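You operate a simulated robot arm through the tools that you are given. There is no shell and no other tool.

You run a simulated robot arm. Do the job below in one go: nothing can be reset, and whatever is moved stays where it is left.

TASK
Seat and clamp the table fiddle, raise the leaf, slide its prop out.
Fine: fiddle screw tight; keep fingers clear of the leaf's hinge.

Only the result counts: the job must be done as asked and must still hold three seconds after the hand-in. Knocking over, shifting, dropping, spilling or breaking anything else fails it.

THE ROBOT
A 7-joint arm with a four-finger gripper, fixed in place. Base frame: the origin is on the floor under the middle of its stand, x ahead of it, y to its left, z up. Lengths are in mm, angles in degrees, forces in N, time in s.
It reaches about 1223 mm from its shoulder. Its first joint turns from -69.0 to 172.0 degrees. Payload 3.67 kg.
The TCP is the grasp point between the finger pads, 28 mm short of the fingertips. In the tool frame z runs along the fingers and y along their closing line. The gripper opens to 112 mm; its body begins 73 mm behind the TCP.
Orientation is that of the tool frame in the base frame, as [roll, pitch, yaw] about the fixed x, y, z axes, in that order (R = Rz(yaw) Ry(pitch) Rx(roll)). With the fingers straight down and closing along the base's y, the tool's x points along the base's -x, its y along +y and its z along -z.

THE INTERFACE
- The arm moves only by the tool apply_moves. Its argument "series" is a list of rows, each an object of numbers (a shift or turn left out is 0, a gripper value left out holds the last): "ax", "ay", "az": the turn, a rotation vector about the base's x, y, z in units of 4 degrees (1.0 is 4 degrees); "dx", "dy", "dz": the shift along the base's x, y, z in units of 25 mm (1.0 is 25 mm); "jaw": the closure in counts, from 0 (fully open) to 255 (shut). In form: [{"ax": .., "ay": .., "az": .., "dx": .., "dy": .., "dz": .., "jaw": ..}, ...]. A call has 1 to 20 rows; each row shifts and turns the commanded pose from where the row before left it. A call with a number of a shift or a turn outside -1 to 1 is refused whole. A row lasts 0.2 s, in which the tool goes at most 50 mm and 8.6 degrees; a call with a longer step from one row to the next is refused whole, and so is a gripper value outside its range. A pose out of reach is approached as far as the arm can. The call stops where the force on the tool passes 40 N (or 10 N more than at its start, if that is more) or the arm is blocked; 0.2 s more then pass. The fingers move at their own pace (about 102.5 mm/s each) and stop on an object; they squeeze with about 43 N. The grip force told is the motor's: it shows also when the fingers shut on nothing. Time passes only in rows, and 0.2 s behind the last, so rows that do not move let the fingers close. The reply holds the time, the measured pose of the TCP, the force on the tool along the base axes, the opening and the grip force, in the units named above and with some noise, with the torque about the TCP (base axes, N m) and any sound that the robot's microphone picked up.
- Cameras (640 x 400 px; columns grow to the right, rows downward): "scene" is fixed at [220, 501.6, 1192.4]; the picture's right is [-0.54, -0.84, 0.00], its down [-0.27, 0.18, -0.95] and it looks along [0.79, -0.51, -0.32] (base axes); focal length 357 px, centre (320, 200). "wrist" rides on the gripper at [60, -18, -104] in the tool frame; the picture's right is [0.29, 0.96, 0.00], its down [-0.80, 0.24, -0.55] and it looks along [-0.53, 0.16, 0.83] (tool axes); focal length 234 px, centre (320, 200).
- get_image(camera): a new picture of that camera. No time passes.
- slide_trunk(by): slides the trunk up (or, below 0, down) by that many mm; the arm rides with it, the base frame stays. It gives what a move gives, with no picture.
- point_at(camera, pixels): for up to 12 pixels [column, row] of the newest picture of that camera ("zoom" is the newest enlarged one), the place [x, y, z] in the base frame of the surface seen there, good to about 2 mm. No time passes.
- inspect(camera, box): a new picture of the part [left, top, right, bottom] of that camera's present view, enlarged. No time passes.
- job_done(): hands the job in; it is judged then, once.

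Leave the gripper open and the arm clear of the work at the hand-in unless told otherwise.

The tools are called after "Request:" as name(argument=value, ...) on one line, values as JSON. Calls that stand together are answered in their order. apply_moves: Moves the arm, as the interface text tells. Its arguments: {"type":"object","properties":{"series":{"type":"array","items":{"type":"object","properties":{"ax":{"type":"number"},"ay":{"type":"number"},"az":{"type":"number"},"dx":{"type":"number"},"dy":{"type":"number"},"dz":{"type":"number"},"jaw":{"type":"number"}}}}},"required":["series"]} The other tools are called the same way: slide_trunk (by) moves the trunk up or down; get_image (camera) takes a picture; point_at (camera, pixels) gives the place of the surface under pixels of a picture; inspect (camera, box) takes an enlarged picture of a part of a camera's view; job_done () hands the job in.

At the start:

```text
time: 0.0
ee_pos: [733.7, -33.0, 1106.7]
tool_rot: [180.0, 0.0, 180.0]
ft_force: [0.4, 0.2, 1.0]
ft_torque: [0.03, 0.02, 0.01]
finger_gap: 111.9
gripper_force: 0.0
trunk travel left (down, up): [-650.0, 190.0]
```

scene: 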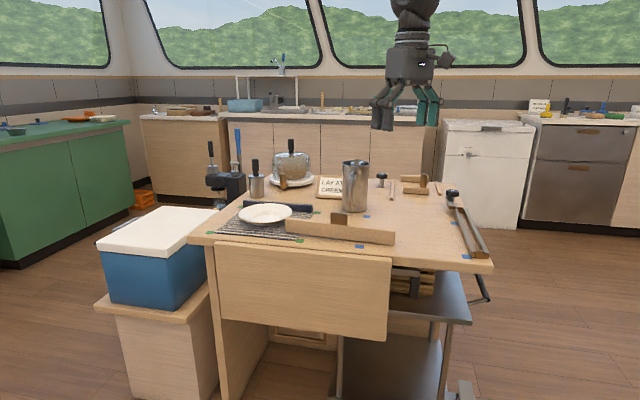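
wrist: 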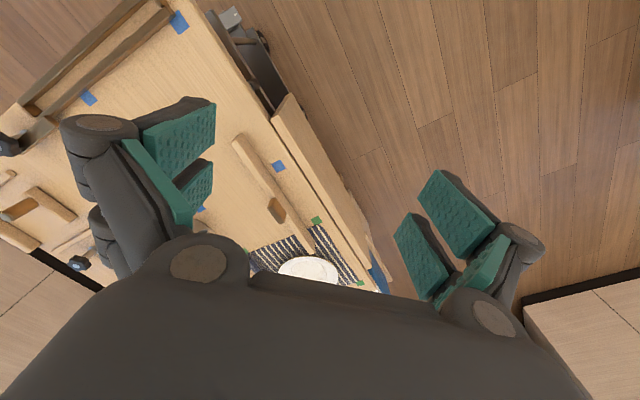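

I see a table with a drop leaf hanging on the side facing the camera, a wooden rail (fiddle) with blue tape marks on the right, and several other objects. I'll take a closer look at several parts of the scene view before moving.

Request:
inspect(camera="scene", box=[180, 150, 500, 350])

Request:
inspect(camera="scene", box=[340, 160, 500, 260])

Request:
inspect(camera="scene", box=[320, 240, 512, 400])

```text
2.00 times, centred on (340, 250) of scene
```

zoom: 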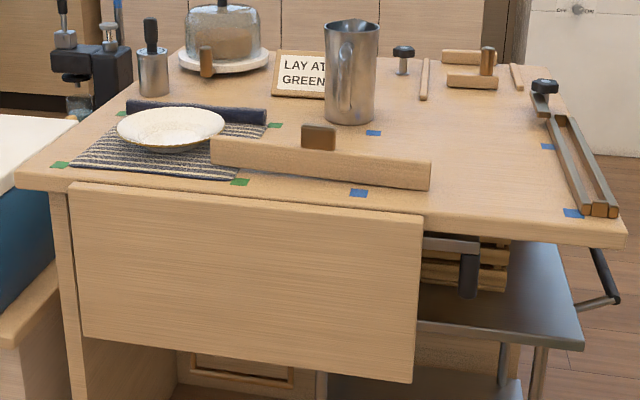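

```text
4.00 times, centred on (420, 210) of scene
```

zoom: 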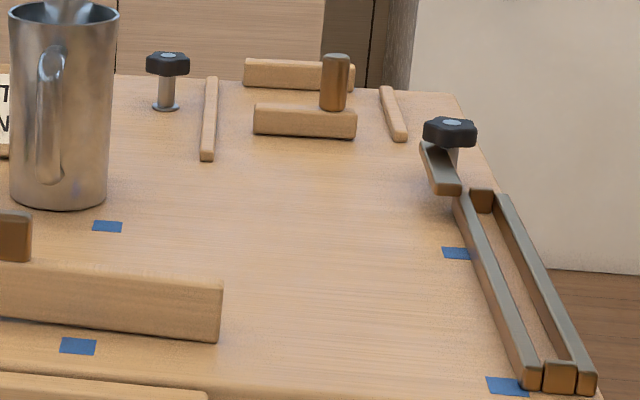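

```text
2.50 times, centred on (416, 320) of scene
```

zoom: 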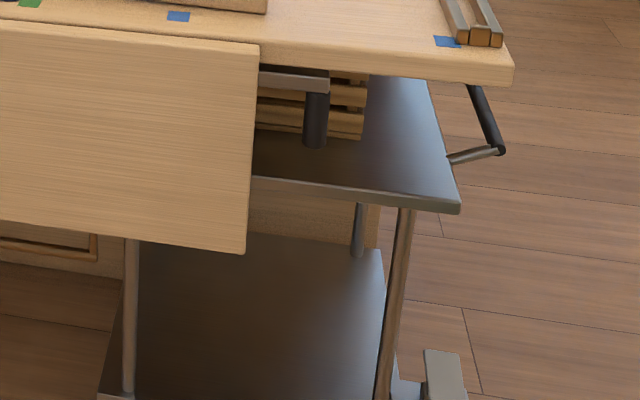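

I'll zoom in on the sign, the fiddle-like board, the slotted rail with knob and the leaf's underside, so I can identify each part.

Request:
inspect(camera="scene", box=[280, 155, 400, 230])

Request:
inspect(camera="scene", box=[430, 180, 510, 270])

Request:
inspect(camera="scene", box=[370, 250, 450, 310])

Request:
inspect(camera="scene", box=[190, 130, 330, 240])

Request:
inspect(camera="scene", box=[280, 200, 400, 260])

Request:
inspect(camera="scene", box=[360, 165, 460, 215])

```text
5.33 times, centred on (340, 192) of scene
```

zoom: 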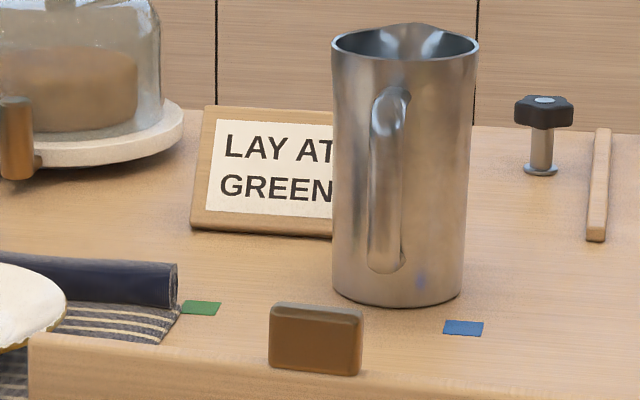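

```text
4.44 times, centred on (470, 225) of scene
```

zoom: 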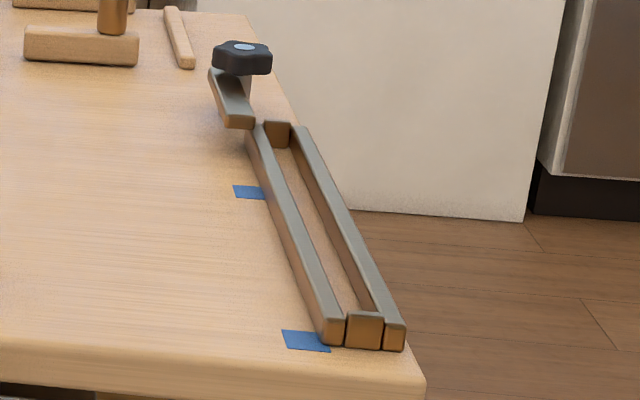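

```text
6.67 times, centred on (410, 280) of scene
```

zoom: 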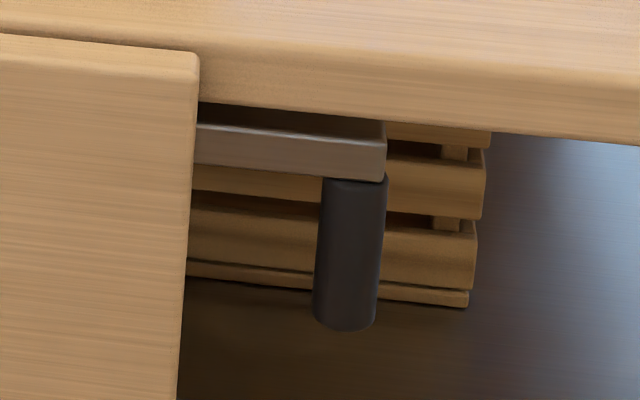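

```text
3.64 times, centred on (260, 185) of scene
```

zoom: 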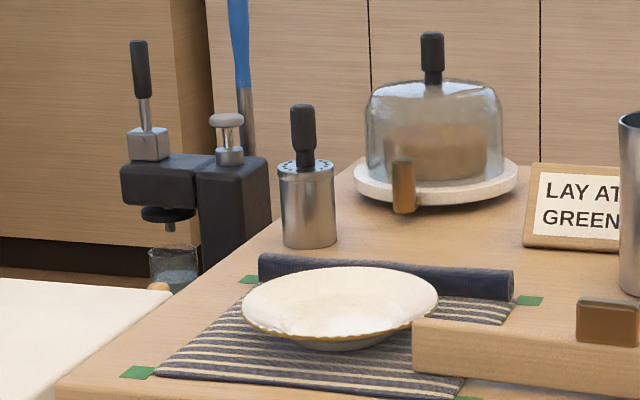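

```text
5.33 times, centred on (340, 230) of scene
```

zoom: 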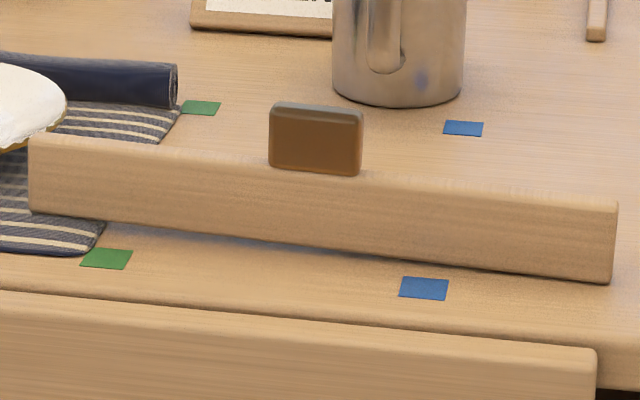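

```text
6.40 times, centred on (410, 190) of scene
```

zoom: 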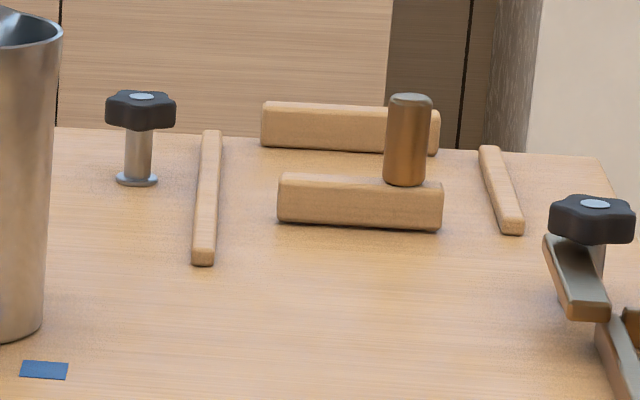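

Next I'll measure the main points in the scene picture: the table corners, leaf corners, fiddle board ends and knob, channel, clamp knob, prop handle, jug and mat.

Request:
get_image(camera="scene")

Request:
point_at(camera="scene", pixels=[[216, 243], [390, 258], [385, 338], [222, 312], [190, 240], [490, 270], [287, 222], [394, 235], [393, 243], [339, 216], [300, 242], [340, 225]])

Request:
point_at(camera="scene", pixels=[[466, 256], [447, 223], [359, 243], [366, 216], [453, 193], [446, 202], [451, 207], [459, 208], [474, 255], [480, 253], [485, 254], [487, 256]])

Request:
point_at(camera="scene", pixels=[[415, 280], [413, 297], [405, 267], [400, 271], [354, 175], [354, 208], [381, 177], [381, 187], [423, 180], [415, 190], [391, 190], [438, 187]])

```text
taken
```

scene: 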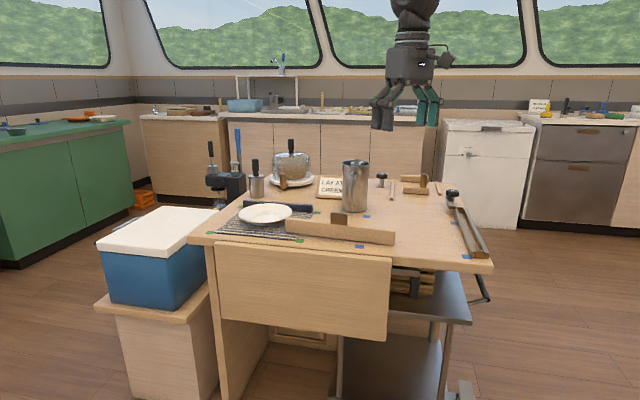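

```text
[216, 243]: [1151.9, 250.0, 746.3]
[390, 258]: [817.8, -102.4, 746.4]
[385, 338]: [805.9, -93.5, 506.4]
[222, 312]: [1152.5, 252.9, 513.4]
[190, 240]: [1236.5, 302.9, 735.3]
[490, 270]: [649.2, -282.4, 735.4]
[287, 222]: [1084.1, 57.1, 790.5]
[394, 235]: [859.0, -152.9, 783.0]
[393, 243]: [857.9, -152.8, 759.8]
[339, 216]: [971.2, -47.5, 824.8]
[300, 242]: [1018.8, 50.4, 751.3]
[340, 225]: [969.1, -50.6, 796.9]
```

```text
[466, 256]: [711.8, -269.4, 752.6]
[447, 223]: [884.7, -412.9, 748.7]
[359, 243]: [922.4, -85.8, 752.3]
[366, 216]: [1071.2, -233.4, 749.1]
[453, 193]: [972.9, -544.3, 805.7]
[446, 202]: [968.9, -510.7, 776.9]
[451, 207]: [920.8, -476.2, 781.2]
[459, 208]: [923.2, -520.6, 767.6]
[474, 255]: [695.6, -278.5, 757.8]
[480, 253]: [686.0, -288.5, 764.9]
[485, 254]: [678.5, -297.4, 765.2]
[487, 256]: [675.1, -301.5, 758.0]
```

```text
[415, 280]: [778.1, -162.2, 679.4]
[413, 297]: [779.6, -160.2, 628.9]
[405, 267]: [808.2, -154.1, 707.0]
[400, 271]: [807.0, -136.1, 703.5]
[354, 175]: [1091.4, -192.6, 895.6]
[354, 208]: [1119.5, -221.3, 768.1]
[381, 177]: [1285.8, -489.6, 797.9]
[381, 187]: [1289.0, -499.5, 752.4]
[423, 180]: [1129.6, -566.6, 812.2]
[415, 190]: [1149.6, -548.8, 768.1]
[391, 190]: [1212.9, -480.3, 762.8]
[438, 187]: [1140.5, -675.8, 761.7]
```

The table is turned 45°. Its near edge runs from about (1236, 303) to (649, -282), with the top at z≈750. Next I'll zoom the wrist view onto the channel, the fiddle and the far-side items.

Request:
inspect(camera="wrist", box=[0, 0, 240, 150])

Request:
inspect(camera="wrist", box=[200, 90, 400, 300])

Request:
inspect(camera="wrist", box=[0, 110, 160, 290])

```text
2.67 times, centred on (120, 75) of wrist
```

zoom: 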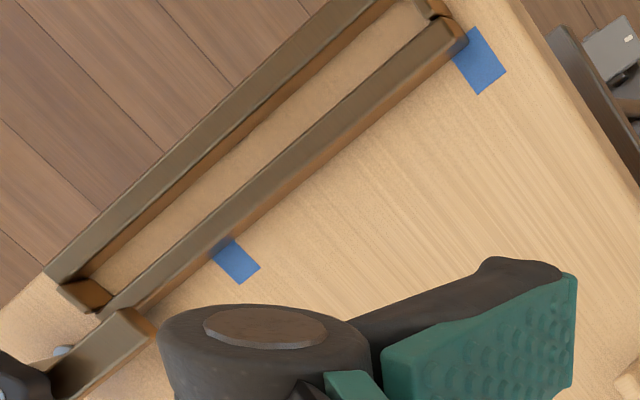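

```text
1.90 times, centred on (300, 195) of wrist
```

zoom: 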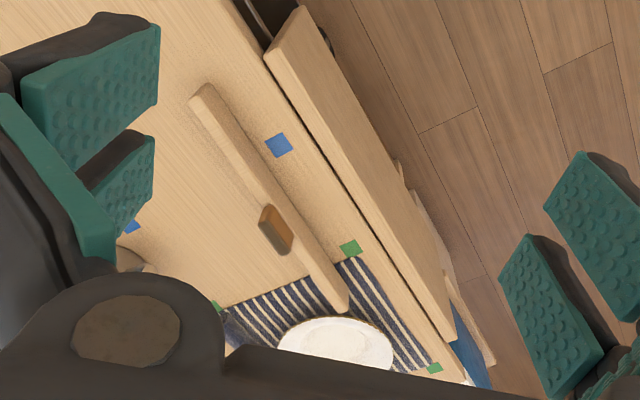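

```text
2.22 times, centred on (80, 200) of wrist
```

zoom: 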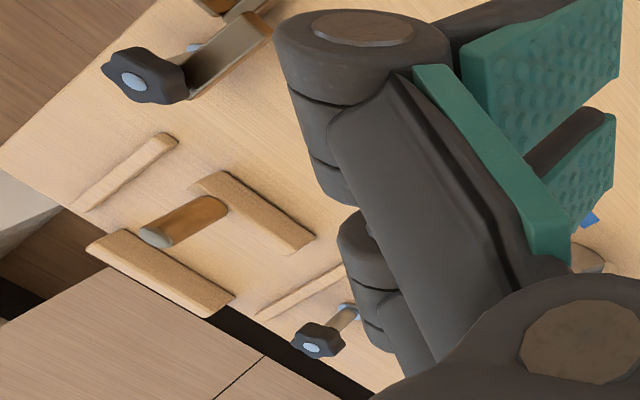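

The fiddle is the long board with the brown grip block, lying near the near edge. The twin-rail channel on the right edge, with a clamp arm and star knob at its far end, looks like its seat. I'll move the open hand high over the floor side to look at the channel and clamp from closer.

Request:
apply_moves(series=[{"dx": -0.3, "dy": -1, "jaw": 0}, {"dx": -0.3, "dy": -1}, {"dx": -0.3, "dy": -1}, {"dx": -0.3, "dy": -1}, {"dx": -0.3, "dy": -1}, {"dx": -0.3, "dy": -1}, {"dx": -0.3, "dy": -1}, {"dx": -0.3, "dy": -1}, {"dx": -0.3, "dy": -1}, {"dx": -0.3, "dy": -1}, {"dx": -0.3, "dy": -1}, {"dx": -0.3, "dy": -1}, {"dx": -0.3, "dy": -1}, {"dx": -0.3, "dy": -1}, {"dx": -0.3, "dy": -1}, {"dx": -0.3, "dy": -1}])

Request:
get_image(camera="wrist")

Request:
get_image(camera="scene")

```text
time: 3.4
ee_pos: [613.7, -434.0, 1107.9]
tool_rot: [179.8, 0.0, 179.9]
ft_force: [0.3, 1.1, 0.2]
ft_torque: [0.03, 0.02, -0.01]
finger_gap: 112.2
gripper_force: 0.0
trunk travel left (down, up): [-650.0, 190.0]
```

```text
taken
```

wrist: 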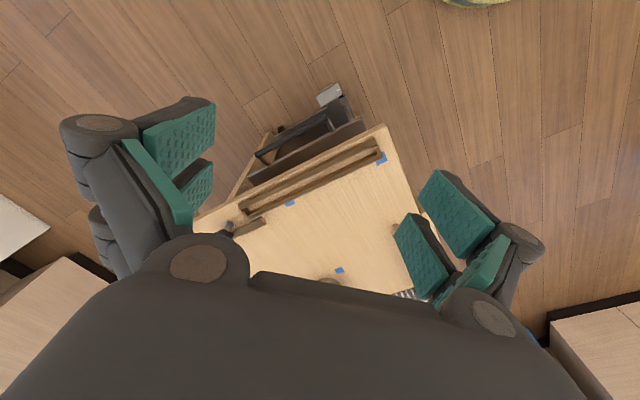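

```text
taken
```

scene: 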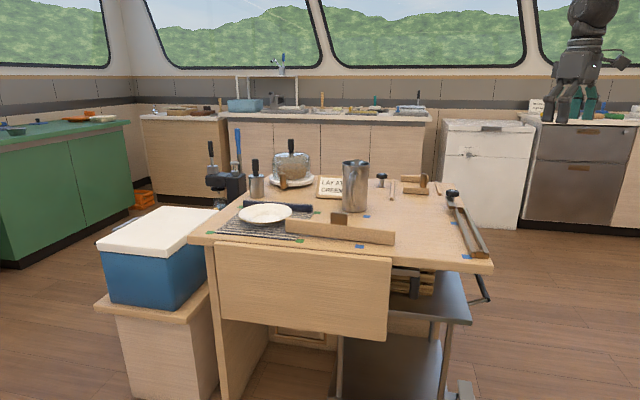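

Zooming in on this wrist view of the channel and clamp, near pixels (200–390, 120–260).

Request:
inspect(camera="wrist", box=[190, 110, 400, 290])

Request:
inspect(camera="wrist", box=[200, 180, 300, 250])

```text
2.22 times, centred on (295, 200) of wrist
```

zoom: 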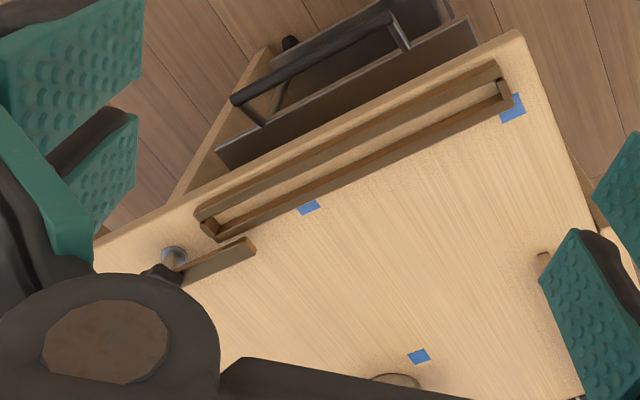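

```text
5.71 times, centred on (250, 215) of wrist
```

zoom: 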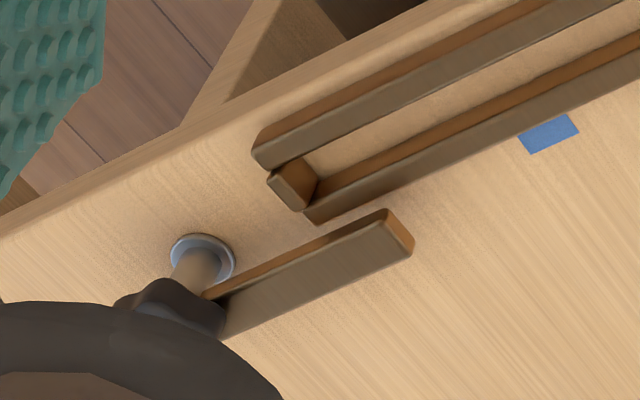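

The clamp is a post with a star knob and a side arm pointing along the channel. I'll turn the hand -45° to line up with the table and come closer above the channel, staying well clear at z≈950.

Request:
apply_moves(series=[{"dx": 0.8, "dy": -0.07, "dz": -0.5, "az": -0.9375}, {"dx": 0.8, "dy": -0.07, "dz": -0.5, "az": -0.9375}, {"dx": 0.8, "dy": -0.07, "dz": -0.5, "az": -0.9375}, {"dx": 0.8, "dy": -0.07, "dz": -0.5, "az": -0.9375}, {"dx": 0.8, "dy": -0.07, "dz": -0.5, "az": -0.9375}, {"dx": 0.8, "dy": -0.07, "dz": -0.5, "az": -0.9375}, {"dx": 0.8, "dy": -0.07, "dz": -0.5, "az": -0.9375}, {"dx": 0.8, "dy": -0.07, "dz": -0.5, "az": -0.9375}, {"dx": 0.8, "dy": -0.07, "dz": -0.5, "az": -0.9375}, {"dx": 0.8, "dy": -0.07, "dz": -0.5, "az": -0.9375}, {"dx": 0.8, "dy": -0.07, "dz": -0.5, "az": -0.9375}, {"dx": 0.8, "dy": -0.07, "dz": -0.5, "az": -0.9375}])

Request:
get_image(camera="wrist")

Request:
get_image(camera="scene")

```text
time: 6.0
ee_pos: [854.2, -456.5, 954.6]
tool_rot: [-180.0, -0.1, 134.9]
ft_force: [0.2, -1.2, 0.4]
ft_torque: [0.0, 0.0, 0.01]
finger_gap: 111.9
gripper_force: 0.0
trunk travel left (down, up): [-650.0, 190.0]
```

```text
taken
```

wrist: 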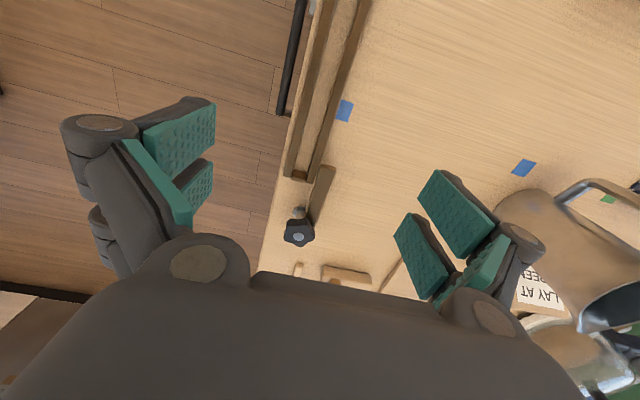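

```text
taken
```

scene: 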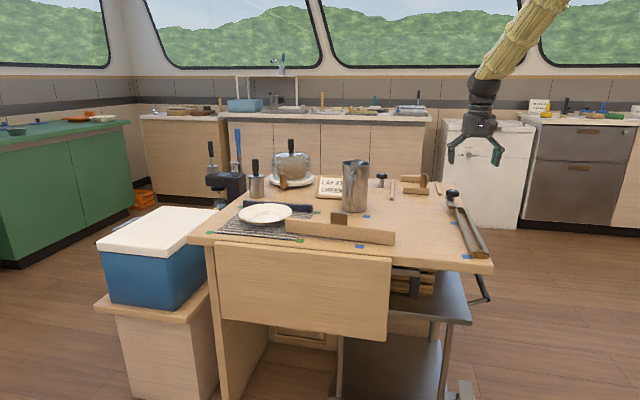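

Good view, with the clamp near (305, 210) in the wrist picture. I'll zoom in on it and take measurements there.

Request:
inspect(camera="wrist", box=[250, 130, 410, 290])

Request:
inspect(camera="wrist", box=[270, 0, 390, 120])

Request:
point_at(camera="wrist", pixels=[[298, 236], [302, 214], [326, 172], [333, 168], [318, 205], [312, 218], [290, 165], [300, 175], [309, 176], [316, 182], [296, 155], [318, 158]])

```text
2.50 times, centred on (330, 210) of wrist
```

zoom: 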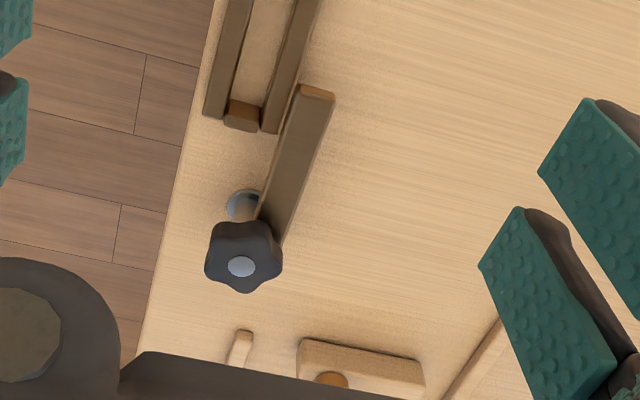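

```text
3.33 times, centred on (330, 60) of wrist
```

zoom: 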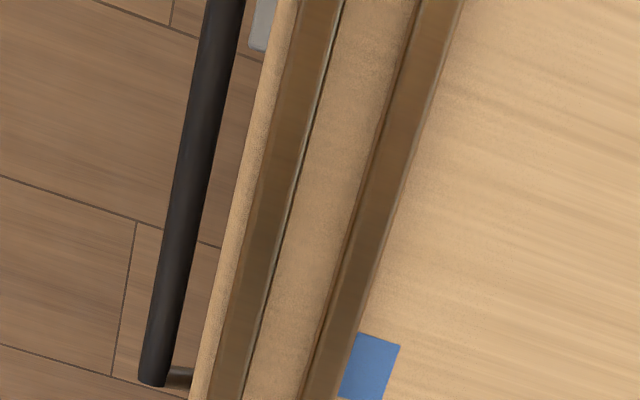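

```text
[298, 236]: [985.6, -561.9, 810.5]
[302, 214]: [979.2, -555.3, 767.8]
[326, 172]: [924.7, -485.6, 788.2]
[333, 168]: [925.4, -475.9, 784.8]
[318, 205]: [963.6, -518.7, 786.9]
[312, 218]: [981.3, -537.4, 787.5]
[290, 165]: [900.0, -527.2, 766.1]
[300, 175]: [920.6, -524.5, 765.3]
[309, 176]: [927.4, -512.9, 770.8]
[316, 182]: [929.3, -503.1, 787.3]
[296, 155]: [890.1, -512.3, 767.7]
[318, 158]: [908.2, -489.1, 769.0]
```

I'll re-zoom on the clamp and measure the arm's edges and the channel's gap precisely.

Request:
inspect(camera="wrist", box=[280, 150, 350, 250])

Request:
point_at(camera="zoom", pixels=[[320, 100], [320, 200]])

```text
4.00 times, centred on (315, 200) of wrist
```

zoom: 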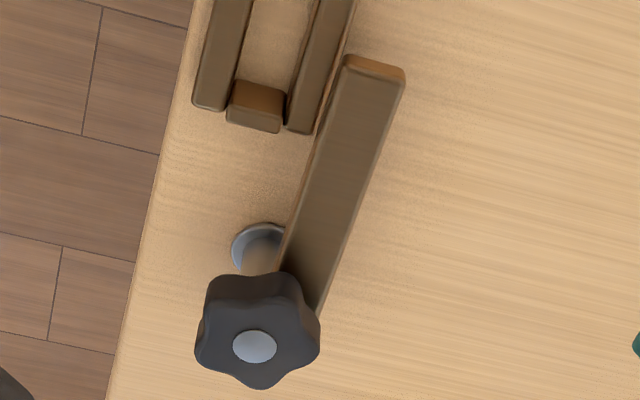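

```text
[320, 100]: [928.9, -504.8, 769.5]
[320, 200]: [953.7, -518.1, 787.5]
```

Request:
point_at(camera="zoom", pixels=[[345, 80], [400, 85], [300, 250], [325, 280], [375, 65], [330, 220], [255, 345], [250, 245], [200, 320], [315, 345], [262, 380], [230, 280]])

Request:
point_at(camera="zoom", pixels=[[240, 15], [310, 15], [275, 20], [212, 60], [238, 60], [300, 60], [330, 60], [255, 90], [255, 120], [205, 105], [240, 80], [265, 60]])

```text
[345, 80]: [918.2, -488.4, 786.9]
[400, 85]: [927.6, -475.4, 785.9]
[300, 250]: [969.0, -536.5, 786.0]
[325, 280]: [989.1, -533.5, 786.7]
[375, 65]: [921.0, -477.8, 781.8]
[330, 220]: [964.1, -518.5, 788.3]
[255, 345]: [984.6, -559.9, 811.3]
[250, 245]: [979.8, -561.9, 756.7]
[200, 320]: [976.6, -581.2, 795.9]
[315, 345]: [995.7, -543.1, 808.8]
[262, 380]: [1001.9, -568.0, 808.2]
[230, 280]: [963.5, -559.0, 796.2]
```

```text
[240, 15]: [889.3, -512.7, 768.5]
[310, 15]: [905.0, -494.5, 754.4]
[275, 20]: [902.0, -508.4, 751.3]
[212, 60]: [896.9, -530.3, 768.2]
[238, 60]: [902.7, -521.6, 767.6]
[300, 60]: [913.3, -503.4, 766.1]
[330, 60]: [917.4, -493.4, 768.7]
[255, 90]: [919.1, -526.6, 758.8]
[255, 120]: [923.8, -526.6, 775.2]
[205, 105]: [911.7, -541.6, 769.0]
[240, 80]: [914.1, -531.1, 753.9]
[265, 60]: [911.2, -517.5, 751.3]
```

The clamp arm lies parallel to the channel at u≈-312, about 30 mm beside the slot (u here is my measure along the near edge). The arm's top is at z≈787. The channel gap is about 18 mm and its rails reach z≈767. Next I'll look at the fiddle itself, keeping the hand at z≈954.

Request:
apply_moves(series=[{"dx": 0.05, "dy": 1}, {"dx": 0.05, "dy": 1}, {"dx": 0.05, "dy": 1}, {"dx": 0.05, "dy": 1}, {"dx": 0.05, "dy": 1}, {"dx": 0.05, "dy": 1}, {"dx": 0.05, "dy": 1}, {"dx": 0.05, "dy": 1}, {"dx": 0.05, "dy": 1}, {"dx": 0.05, "dy": 1}, {"dx": 0.05, "dy": 1}, {"dx": 0.05, "dy": 1}, {"dx": 0.05, "dy": 1}, {"dx": 0.05, "dy": 1}, {"dx": 0.05, "dy": 1}, {"dx": 0.05, "dy": 1}])

Request:
get_image(camera="wrist")

Request:
inspect(camera="wrist", box=[200, 80, 430, 280])

```text
time: 9.4
ee_pos: [873.3, -55.7, 956.9]
tool_rot: [-179.9, -0.1, 134.9]
ft_force: [-0.5, 0.1, 0.1]
ft_torque: [-0.07, 0.01, 0.01]
finger_gap: 111.9
gripper_force: 0.1
trunk travel left (down, up): [-650.0, 190.0]
```

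```text
taken
```

wrist: 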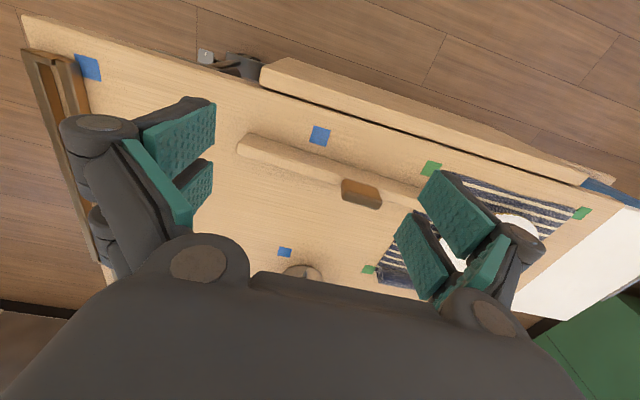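

```text
2.00 times, centred on (315, 180) of wrist
```

zoom: 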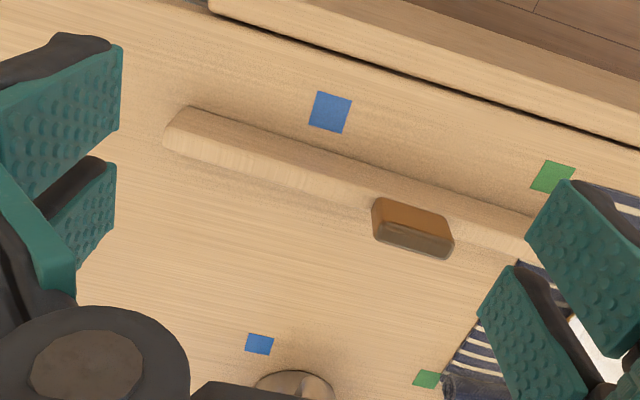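

Measuring the fiddle's top edges, ends, and grip block.

Request:
inspect(camera="wrist", box=[230, 120, 430, 220])

Request:
point_at(camera="zoom", pixels=[[45, 55], [30, 80], [200, 95], [195, 125], [180, 145], [380, 155], [420, 160], [360, 190], [430, 190], [420, 215], [400, 225], [540, 205]])

Request:
point_at(camera="zoom", pixels=[[100, 65], [95, 90], [90, 120], [300, 120], [300, 140], [300, 170], [520, 200], [520, 175], [30, 105], [355, 200], [485, 195], [480, 215]])

```text
3.20 times, centred on (330, 170) of wrist
```

zoom: 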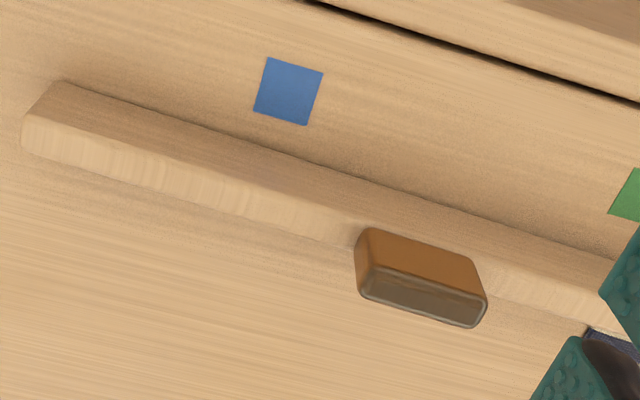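

```text
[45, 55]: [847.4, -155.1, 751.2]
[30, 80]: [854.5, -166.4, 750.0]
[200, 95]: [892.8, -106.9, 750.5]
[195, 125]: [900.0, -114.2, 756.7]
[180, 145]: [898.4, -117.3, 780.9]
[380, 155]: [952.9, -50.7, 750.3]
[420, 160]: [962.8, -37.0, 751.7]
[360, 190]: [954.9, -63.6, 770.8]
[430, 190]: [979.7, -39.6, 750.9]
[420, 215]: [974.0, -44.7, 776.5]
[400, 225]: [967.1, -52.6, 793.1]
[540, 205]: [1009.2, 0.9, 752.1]
```

```text
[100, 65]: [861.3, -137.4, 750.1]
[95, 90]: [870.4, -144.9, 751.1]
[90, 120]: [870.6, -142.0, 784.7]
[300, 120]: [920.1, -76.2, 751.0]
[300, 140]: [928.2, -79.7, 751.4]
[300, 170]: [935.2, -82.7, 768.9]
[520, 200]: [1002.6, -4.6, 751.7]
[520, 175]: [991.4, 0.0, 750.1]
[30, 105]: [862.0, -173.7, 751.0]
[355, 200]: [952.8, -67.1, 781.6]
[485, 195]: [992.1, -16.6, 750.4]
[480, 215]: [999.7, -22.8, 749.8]
```

I need points on the top face itself (the lighter band) and on the block's top.

Request:
point_at(camera="zoom", pixels=[[60, 135], [55, 160], [200, 165], [190, 205], [320, 205], [310, 235], [420, 295], [370, 285], [470, 310], [365, 240], [475, 275], [410, 250]])

Request:
point_at(camera="zoom", pixels=[[540, 270], [530, 300], [30, 150], [25, 130], [64, 95], [600, 290], [590, 318], [365, 295], [468, 324], [484, 300], [100, 180], [250, 220]])

```text
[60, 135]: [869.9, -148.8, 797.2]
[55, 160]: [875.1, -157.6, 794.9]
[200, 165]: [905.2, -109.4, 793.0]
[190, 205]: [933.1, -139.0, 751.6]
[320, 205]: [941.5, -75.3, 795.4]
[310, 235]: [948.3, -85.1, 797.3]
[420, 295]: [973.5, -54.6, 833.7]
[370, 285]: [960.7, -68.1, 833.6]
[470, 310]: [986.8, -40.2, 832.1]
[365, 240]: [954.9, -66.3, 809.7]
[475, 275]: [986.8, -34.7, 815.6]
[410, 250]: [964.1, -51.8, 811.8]
```

```text
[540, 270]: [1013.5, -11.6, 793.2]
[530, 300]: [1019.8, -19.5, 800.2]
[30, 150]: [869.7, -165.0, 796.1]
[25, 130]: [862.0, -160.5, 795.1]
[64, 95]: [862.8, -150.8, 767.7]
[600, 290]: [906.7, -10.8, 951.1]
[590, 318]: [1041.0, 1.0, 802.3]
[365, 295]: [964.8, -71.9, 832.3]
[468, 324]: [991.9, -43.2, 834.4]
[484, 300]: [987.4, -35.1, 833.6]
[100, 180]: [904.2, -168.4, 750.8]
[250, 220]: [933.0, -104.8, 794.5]
```

The fiddle is about 18 mm thick, 45 mm high and 308 mm long. Its grip block is about 42×16 mm with the top at z≈833. The clamp arm's top, at 787, is lower than the fiddle's top will be when seated (~795), so I need a side look at the clamp to see how it works. I'll tilt the hand and view it from the near side.

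Request:
apply_moves(series=[{"dx": -0.085, "dy": -0.94, "dz": -0.195, "ax": -0.387, "ay": -0.387}, {"dx": -0.085, "dy": -0.94, "dz": -0.195, "ax": -0.387, "ay": -0.387}, {"dx": -0.085, "dy": -0.94, "dz": -0.195, "ax": -0.387, "ay": -0.387}, {"dx": -0.085, "dy": -0.94, "dz": -0.195, "ax": -0.387, "ay": -0.387}, {"dx": -0.085, "dy": -0.94, "dz": -0.195, "ax": -0.387, "ay": -0.387}, {"dx": -0.085, "dy": -0.94, "dz": -0.195, "ax": -0.387, "ay": -0.387}, {"dx": -0.085, "dy": -0.94, "dz": -0.195, "ax": -0.387, "ay": -0.387}, {"dx": -0.085, "dy": -0.94, "dz": -0.195, "ax": -0.387, "ay": -0.387}, {"dx": -0.085, "dy": -0.94, "dz": -0.195, "ax": -0.387, "ay": -0.387}, {"dx": -0.085, "dy": -0.94, "dz": -0.195, "ax": -0.387, "ay": -0.387}, {"dx": -0.085, "dy": -0.94, "dz": -0.195, "ax": -0.387, "ay": -0.387}, {"dx": -0.085, "dy": -0.94, "dz": -0.195, "ax": -0.387, "ay": -0.387}, {"dx": -0.085, "dy": -0.94, "dz": -0.195, "ax": -0.387, "ay": -0.387}, {"dx": -0.085, "dy": -0.94, "dz": -0.195, "ax": -0.387, "ay": -0.387}, {"dx": -0.085, "dy": -0.94, "dz": -0.195, "ax": -0.387, "ay": -0.387}, {"dx": -0.085, "dy": -0.94, "dz": -0.195, "ax": -0.387, "ay": -0.387}])

Request:
get_image(camera="wrist")

Request:
get_image(camera="scene")

```text
time: 12.8
ee_pos: [838.7, -433.6, 876.6]
tool_rot: [-180.0, 35.1, 135.0]
ft_force: [0.3, 0.7, -0.3]
ft_torque: [0.02, -0.04, -0.01]
finger_gap: 111.8
gripper_force: 0.2
trunk travel left (down, up): [-650.0, 190.0]
```

```text
taken
```

wrist: 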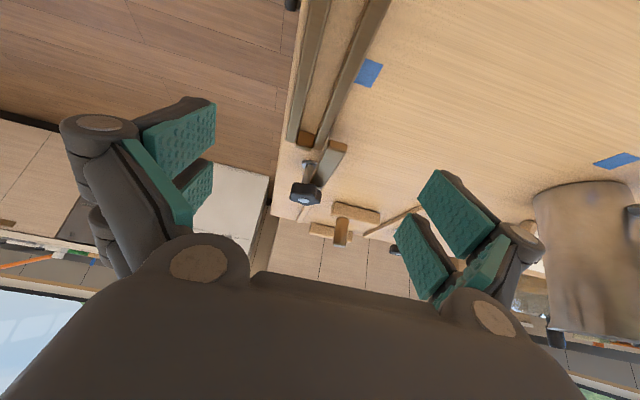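

```text
taken
```

scene: 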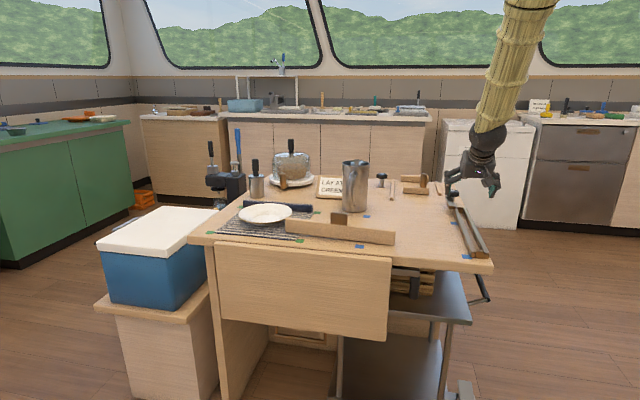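

Zooming on the clamp at about (315, 180), plus the block-and-peg thing at (345, 215).

Request:
inspect(camera="wrist", box=[275, 130, 365, 220])

Request:
inspect(camera="wrist", box=[290, 185, 420, 265])

Request:
inspect(camera="wrist", box=[270, 0, 400, 150])

```text
4.44 times, centred on (320, 175) of wrist
```

zoom: 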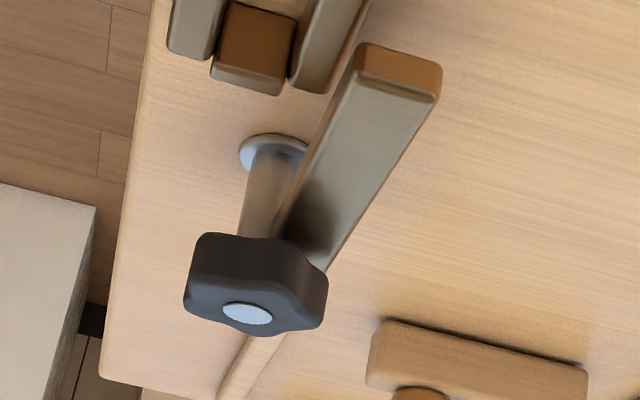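

```text
4.92 times, centred on (355, 225) of wrist
```

zoom: 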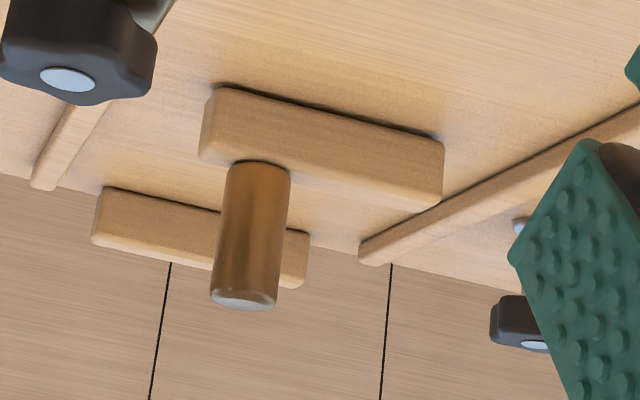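

```text
2.67 times, centred on (335, 75) of wrist
```

zoom: 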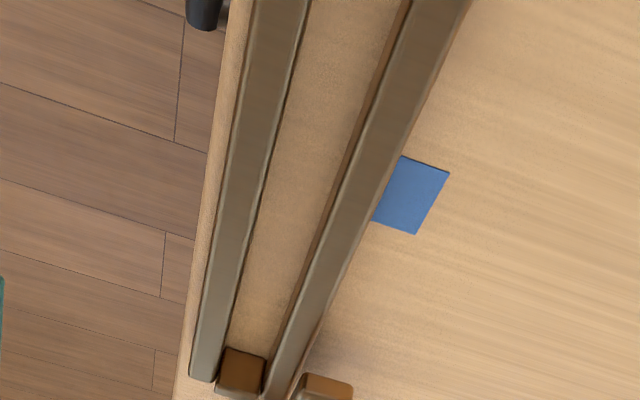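

Measuring the arm's tip face (top and bottom edges), the post and the knob underside in a fresh zoom.

Request:
inspect(camera="wrist", box=[290, 135, 350, 215])

Request:
point_at(camera="zoom", pixels=[[320, 60], [330, 80]])

```text
5.00 times, centred on (320, 175) of wrist
```

zoom: 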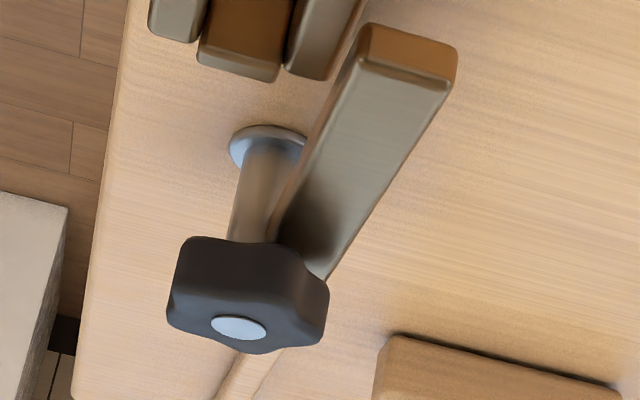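

```text
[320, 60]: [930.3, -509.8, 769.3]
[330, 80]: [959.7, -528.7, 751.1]
```

Request:
point_at(camera="zoom", pixels=[[380, 35], [420, 45], [370, 55], [420, 72], [450, 60], [360, 80], [440, 95], [270, 150], [260, 190], [300, 225], [325, 265], [240, 325]])

Request:
point_at(camera="zoom", pixels=[[235, 65], [250, 30], [170, 30], [310, 65], [235, 145], [180, 290], [320, 310], [240, 260], [345, 240], [290, 190], [240, 370], [225, 15]])

```text
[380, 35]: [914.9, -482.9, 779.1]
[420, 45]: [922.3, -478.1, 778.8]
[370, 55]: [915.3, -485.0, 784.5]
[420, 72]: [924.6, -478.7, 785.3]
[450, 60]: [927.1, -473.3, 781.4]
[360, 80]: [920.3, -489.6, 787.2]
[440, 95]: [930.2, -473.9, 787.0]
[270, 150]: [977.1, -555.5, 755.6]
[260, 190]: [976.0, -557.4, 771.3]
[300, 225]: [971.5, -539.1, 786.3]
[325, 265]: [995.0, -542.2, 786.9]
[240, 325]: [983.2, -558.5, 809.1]
```

```text
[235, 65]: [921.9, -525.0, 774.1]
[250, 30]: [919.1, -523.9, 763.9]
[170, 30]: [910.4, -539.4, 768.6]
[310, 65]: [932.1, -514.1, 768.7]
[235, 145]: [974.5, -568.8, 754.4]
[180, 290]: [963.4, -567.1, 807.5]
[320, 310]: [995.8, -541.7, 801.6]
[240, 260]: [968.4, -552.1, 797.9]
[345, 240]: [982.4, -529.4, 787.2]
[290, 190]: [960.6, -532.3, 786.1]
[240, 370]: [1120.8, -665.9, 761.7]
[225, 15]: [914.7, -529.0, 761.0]
```

The arm is about 11 mm thick (z 776–787). It sits just above the rails and clear of the end blocks, so it seems to act as a jaw that presses on the fiddle's side when the screw is turned. Now I'll level the hand and view the whole channel to measure its inner length and width.

Request:
apply_moves(series=[{"dx": -0.43, "dy": 0.45, "dz": 0.326, "ax": 0.69, "ay": 0.69}, {"dx": -0.43, "dy": 0.45, "dz": 0.326, "ax": 0.69, "ay": 0.69}, {"dx": -0.43, "dy": 0.45, "dz": 0.326, "ax": 0.69, "ay": 0.69}, {"dx": -0.43, "dy": 0.45, "dz": 0.326, "ax": 0.69, "ay": 0.69}, {"dx": -0.43, "dy": 0.45, "dz": 0.326, "ax": 0.69, "ay": 0.69}, {"dx": -0.43, "dy": 0.45, "dz": 0.326, "ax": 0.69, "ay": 0.69}, {"dx": -0.43, "dy": 0.45, "dz": 0.326, "ax": 0.69, "ay": 0.69}, {"dx": -0.43, "dy": 0.45, "dz": 0.326, "ax": 0.69, "ay": 0.69}, {"dx": -0.43, "dy": 0.45, "dz": 0.326, "ax": 0.69, "ay": 0.69}])

Request:
get_image(camera="wrist")

Request:
inspect(camera="wrist", box=[250, 0, 400, 100])

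```text
time: 14.8
ee_pos: [740.6, -331.1, 951.7]
tool_rot: [179.9, -0.1, 135.0]
ft_force: [-0.5, 0.4, 0.0]
ft_torque: [-0.03, 0.0, 0.02]
finger_gap: 111.9
gripper_force: 0.0
trunk travel left (down, up): [-650.0, 190.0]
```

```text
taken
```

wrist: 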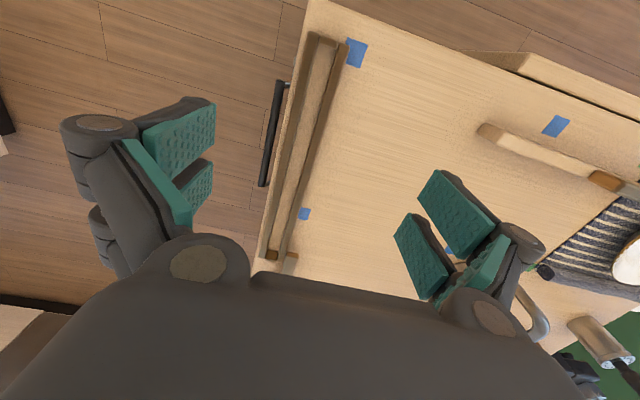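

```text
4.00 times, centred on (325, 50) of wrist
```

zoom: 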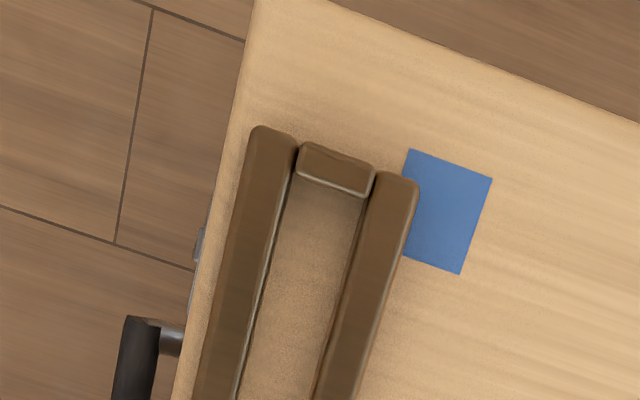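

Measuring channel width and inner ends in this near-end zoom, then the far end.

Request:
point_at(camera="zoom", pixels=[[270, 230], [285, 235], [280, 232], [350, 245], [360, 245], [370, 245], [320, 150], [335, 190], [332, 200], [330, 215], [365, 185], [305, 180]])

Request:
point_at(camera="zoom", pixels=[[240, 360], [246, 360], [252, 360], [320, 365], [328, 365], [335, 365], [340, 365], [230, 360], [210, 360], [200, 360], [358, 365], [350, 365]])

Request:
inspect(camera="wrist", box=[250, 200, 330, 270])

```text
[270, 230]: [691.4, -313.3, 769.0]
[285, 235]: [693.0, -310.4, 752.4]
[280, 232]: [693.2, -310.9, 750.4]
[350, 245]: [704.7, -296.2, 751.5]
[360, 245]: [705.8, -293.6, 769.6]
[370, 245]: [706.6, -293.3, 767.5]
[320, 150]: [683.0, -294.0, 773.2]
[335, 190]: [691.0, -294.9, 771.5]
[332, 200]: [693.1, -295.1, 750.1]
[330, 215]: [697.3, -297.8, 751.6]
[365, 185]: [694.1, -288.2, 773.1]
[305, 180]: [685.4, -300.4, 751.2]
```

```text
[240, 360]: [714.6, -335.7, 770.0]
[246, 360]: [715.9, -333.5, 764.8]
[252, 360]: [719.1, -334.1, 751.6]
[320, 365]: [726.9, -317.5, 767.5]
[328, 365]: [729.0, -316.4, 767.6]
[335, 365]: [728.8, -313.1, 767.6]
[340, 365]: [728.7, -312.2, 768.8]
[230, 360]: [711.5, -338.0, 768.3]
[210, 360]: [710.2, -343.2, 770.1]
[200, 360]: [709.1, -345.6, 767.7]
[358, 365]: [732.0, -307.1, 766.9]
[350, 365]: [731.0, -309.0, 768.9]
```

```text
5.71 times, centred on (290, 235) of wrist
```

zoom: 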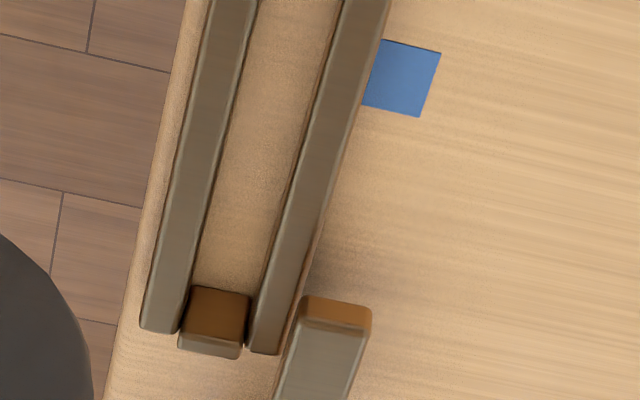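

Request:
point_at(camera="zoom", pixels=[[220, 275], [218, 284], [216, 292], [215, 310], [213, 332], [212, 345], [200, 220], [222, 220], [280, 230], [285, 230], [290, 230], [320, 230]])

Request:
point_at(camera="wrist", pixels=[[292, 120], [298, 120], [302, 120], [320, 124], [325, 124], [330, 124], [336, 124], [310, 60], [318, 70], [300, 180], [280, 200], [310, 200]])

```text
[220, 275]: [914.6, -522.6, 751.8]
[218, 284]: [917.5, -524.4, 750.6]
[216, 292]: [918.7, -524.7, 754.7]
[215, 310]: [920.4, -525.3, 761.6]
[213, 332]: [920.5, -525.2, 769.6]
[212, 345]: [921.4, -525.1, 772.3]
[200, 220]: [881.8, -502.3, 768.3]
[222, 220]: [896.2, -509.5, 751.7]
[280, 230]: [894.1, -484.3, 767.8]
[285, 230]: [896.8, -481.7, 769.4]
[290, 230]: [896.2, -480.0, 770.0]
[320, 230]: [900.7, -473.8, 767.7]
```

```text
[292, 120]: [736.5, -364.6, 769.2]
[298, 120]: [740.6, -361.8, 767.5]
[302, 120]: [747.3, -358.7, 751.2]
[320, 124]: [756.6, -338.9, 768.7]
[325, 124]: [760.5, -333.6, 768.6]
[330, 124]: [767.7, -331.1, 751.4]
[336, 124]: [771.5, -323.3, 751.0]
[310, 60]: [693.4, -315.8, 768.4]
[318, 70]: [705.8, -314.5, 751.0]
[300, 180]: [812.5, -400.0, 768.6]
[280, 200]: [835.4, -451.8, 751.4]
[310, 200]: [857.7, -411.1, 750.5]
```

The channel's inner slot is about 19–20 mm wide (centre u≈-279.5) and about 323 mm long (centre v≈859.5), lined up with the table at 45°. The 18×308 mm fiddle fits it. Now I'll turn the hand +90° and move above the fiddle so the fingers close across its thickness, staying at z≈950.

Request:
apply_moves(series=[{"dx": 0.328, "dy": 0.403, "az": 0.9375}, {"dx": 0.328, "dy": 0.403, "az": 0.9375}, {"dx": 0.328, "dy": 0.403, "az": 0.9375}, {"dx": 0.328, "dy": 0.403, "az": 0.9375}, {"dx": 0.328, "dy": 0.403, "az": 0.9375}, {"dx": 0.328, "dy": 0.403, "az": 0.9375}, {"dx": 0.328, "dy": 0.403, "az": 0.9375}, {"dx": 0.328, "dy": 0.403, "az": 0.9375}, {"dx": 0.328, "dy": 0.403, "az": 0.9375}, {"dx": 0.328, "dy": 0.403, "az": 0.9375}, {"dx": 0.328, "dy": 0.403, "az": 0.9375}, {"dx": 0.328, "dy": 0.403, "az": 0.9375}])

Request:
apply_moves(series=[{"dx": 0.328, "dy": 0.403, "az": 0.9375}, {"dx": 0.328, "dy": 0.403, "az": 0.9375}, {"dx": 0.328, "dy": 0.403, "az": 0.9375}, {"dx": 0.328, "dy": 0.403, "az": 0.9375}, {"dx": 0.328, "dy": 0.403, "az": 0.9375}, {"dx": 0.328, "dy": 0.403, "az": 0.9375}, {"dx": 0.328, "dy": 0.403, "az": 0.9375}, {"dx": 0.328, "dy": 0.403, "az": 0.9375}, {"dx": 0.328, "dy": 0.403, "az": 0.9375}, {"dx": 0.328, "dy": 0.403, "az": 0.9375}, {"dx": 0.328, "dy": 0.403, "az": 0.9375}, {"dx": 0.328, "dy": 0.403, "az": 0.9375}])

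Request:
get_image(camera="wrist")

Request:
get_image(camera="scene")

```text
time: 17.4
ee_pos: [840.3, -209.3, 950.5]
tool_rot: [180.0, -0.2, -179.9]
ft_force: [0.5, -0.3, -0.2]
ft_torque: [-0.01, 0.03, 0.02]
finger_gap: 112.0
gripper_force: 0.1
trunk travel left (down, up): [-650.0, 190.0]
```

```text
time: 20.0
ee_pos: [939.1, -87.5, 950.6]
tool_rot: [180.0, -0.1, -134.8]
ft_force: [0.2, 0.0, 0.3]
ft_torque: [0.0, 0.01, 0.01]
finger_gap: 112.1
gripper_force: 0.1
trunk travel left (down, up): [-650.0, 190.0]
```

```text
taken
```

wrist: 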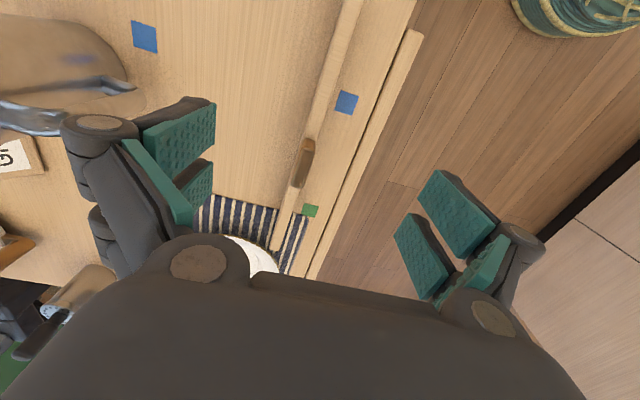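

```text
taken
```

scene: 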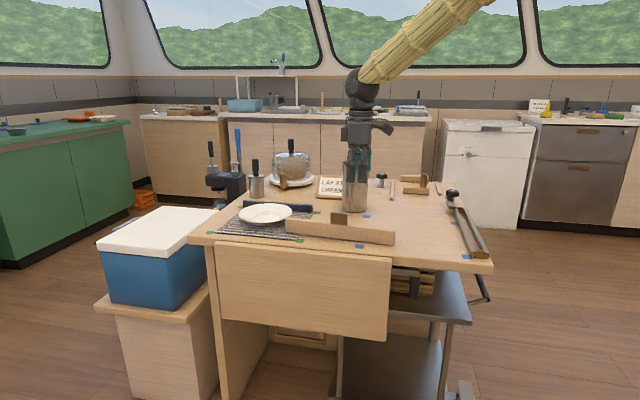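

The fiddle runs from about (345, 0) to (280, 250) in the wrist view. I'll zoom in and measure its yaw, tilt and thickness.

Request:
inspect(camera="wrist", box=[250, 120, 370, 200])

Request:
inspect(camera="wrist", box=[250, 190, 350, 260])

Request:
inspect(camera="wrist", box=[280, 0, 400, 80])

```text
5.00 times, centred on (310, 160) of wrist
```

zoom: 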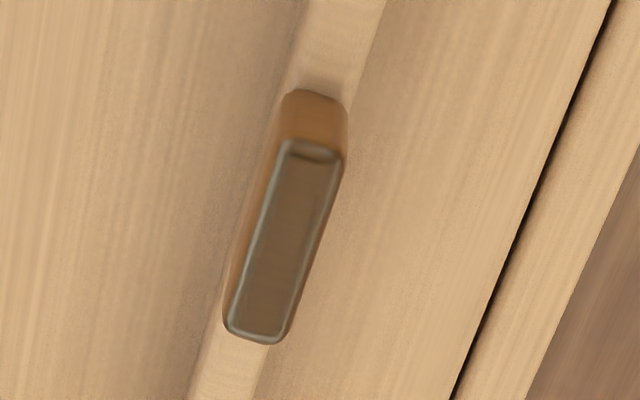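

```text
5.71 times, centred on (300, 225) of wrist
```

zoom: 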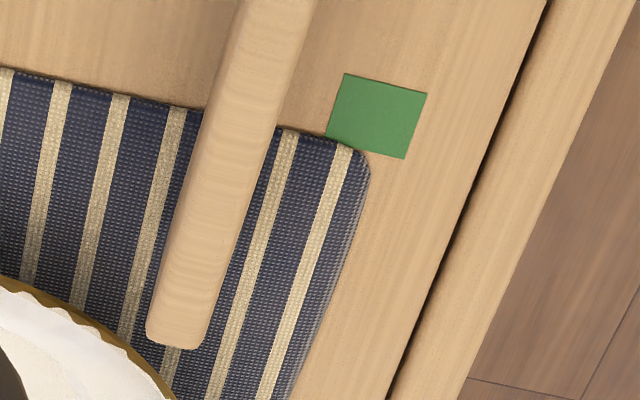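

```text
5.00 times, centred on (340, 40) of wrist
```

zoom: 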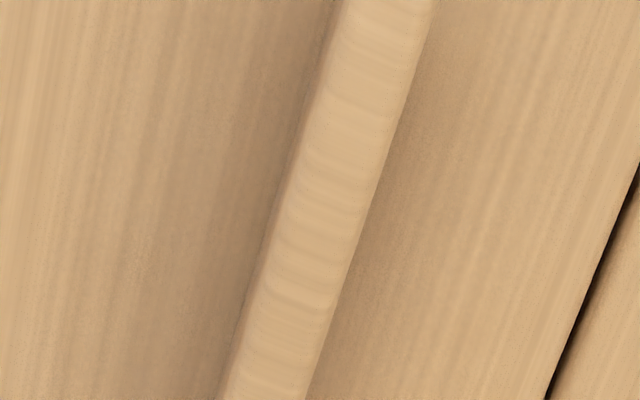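

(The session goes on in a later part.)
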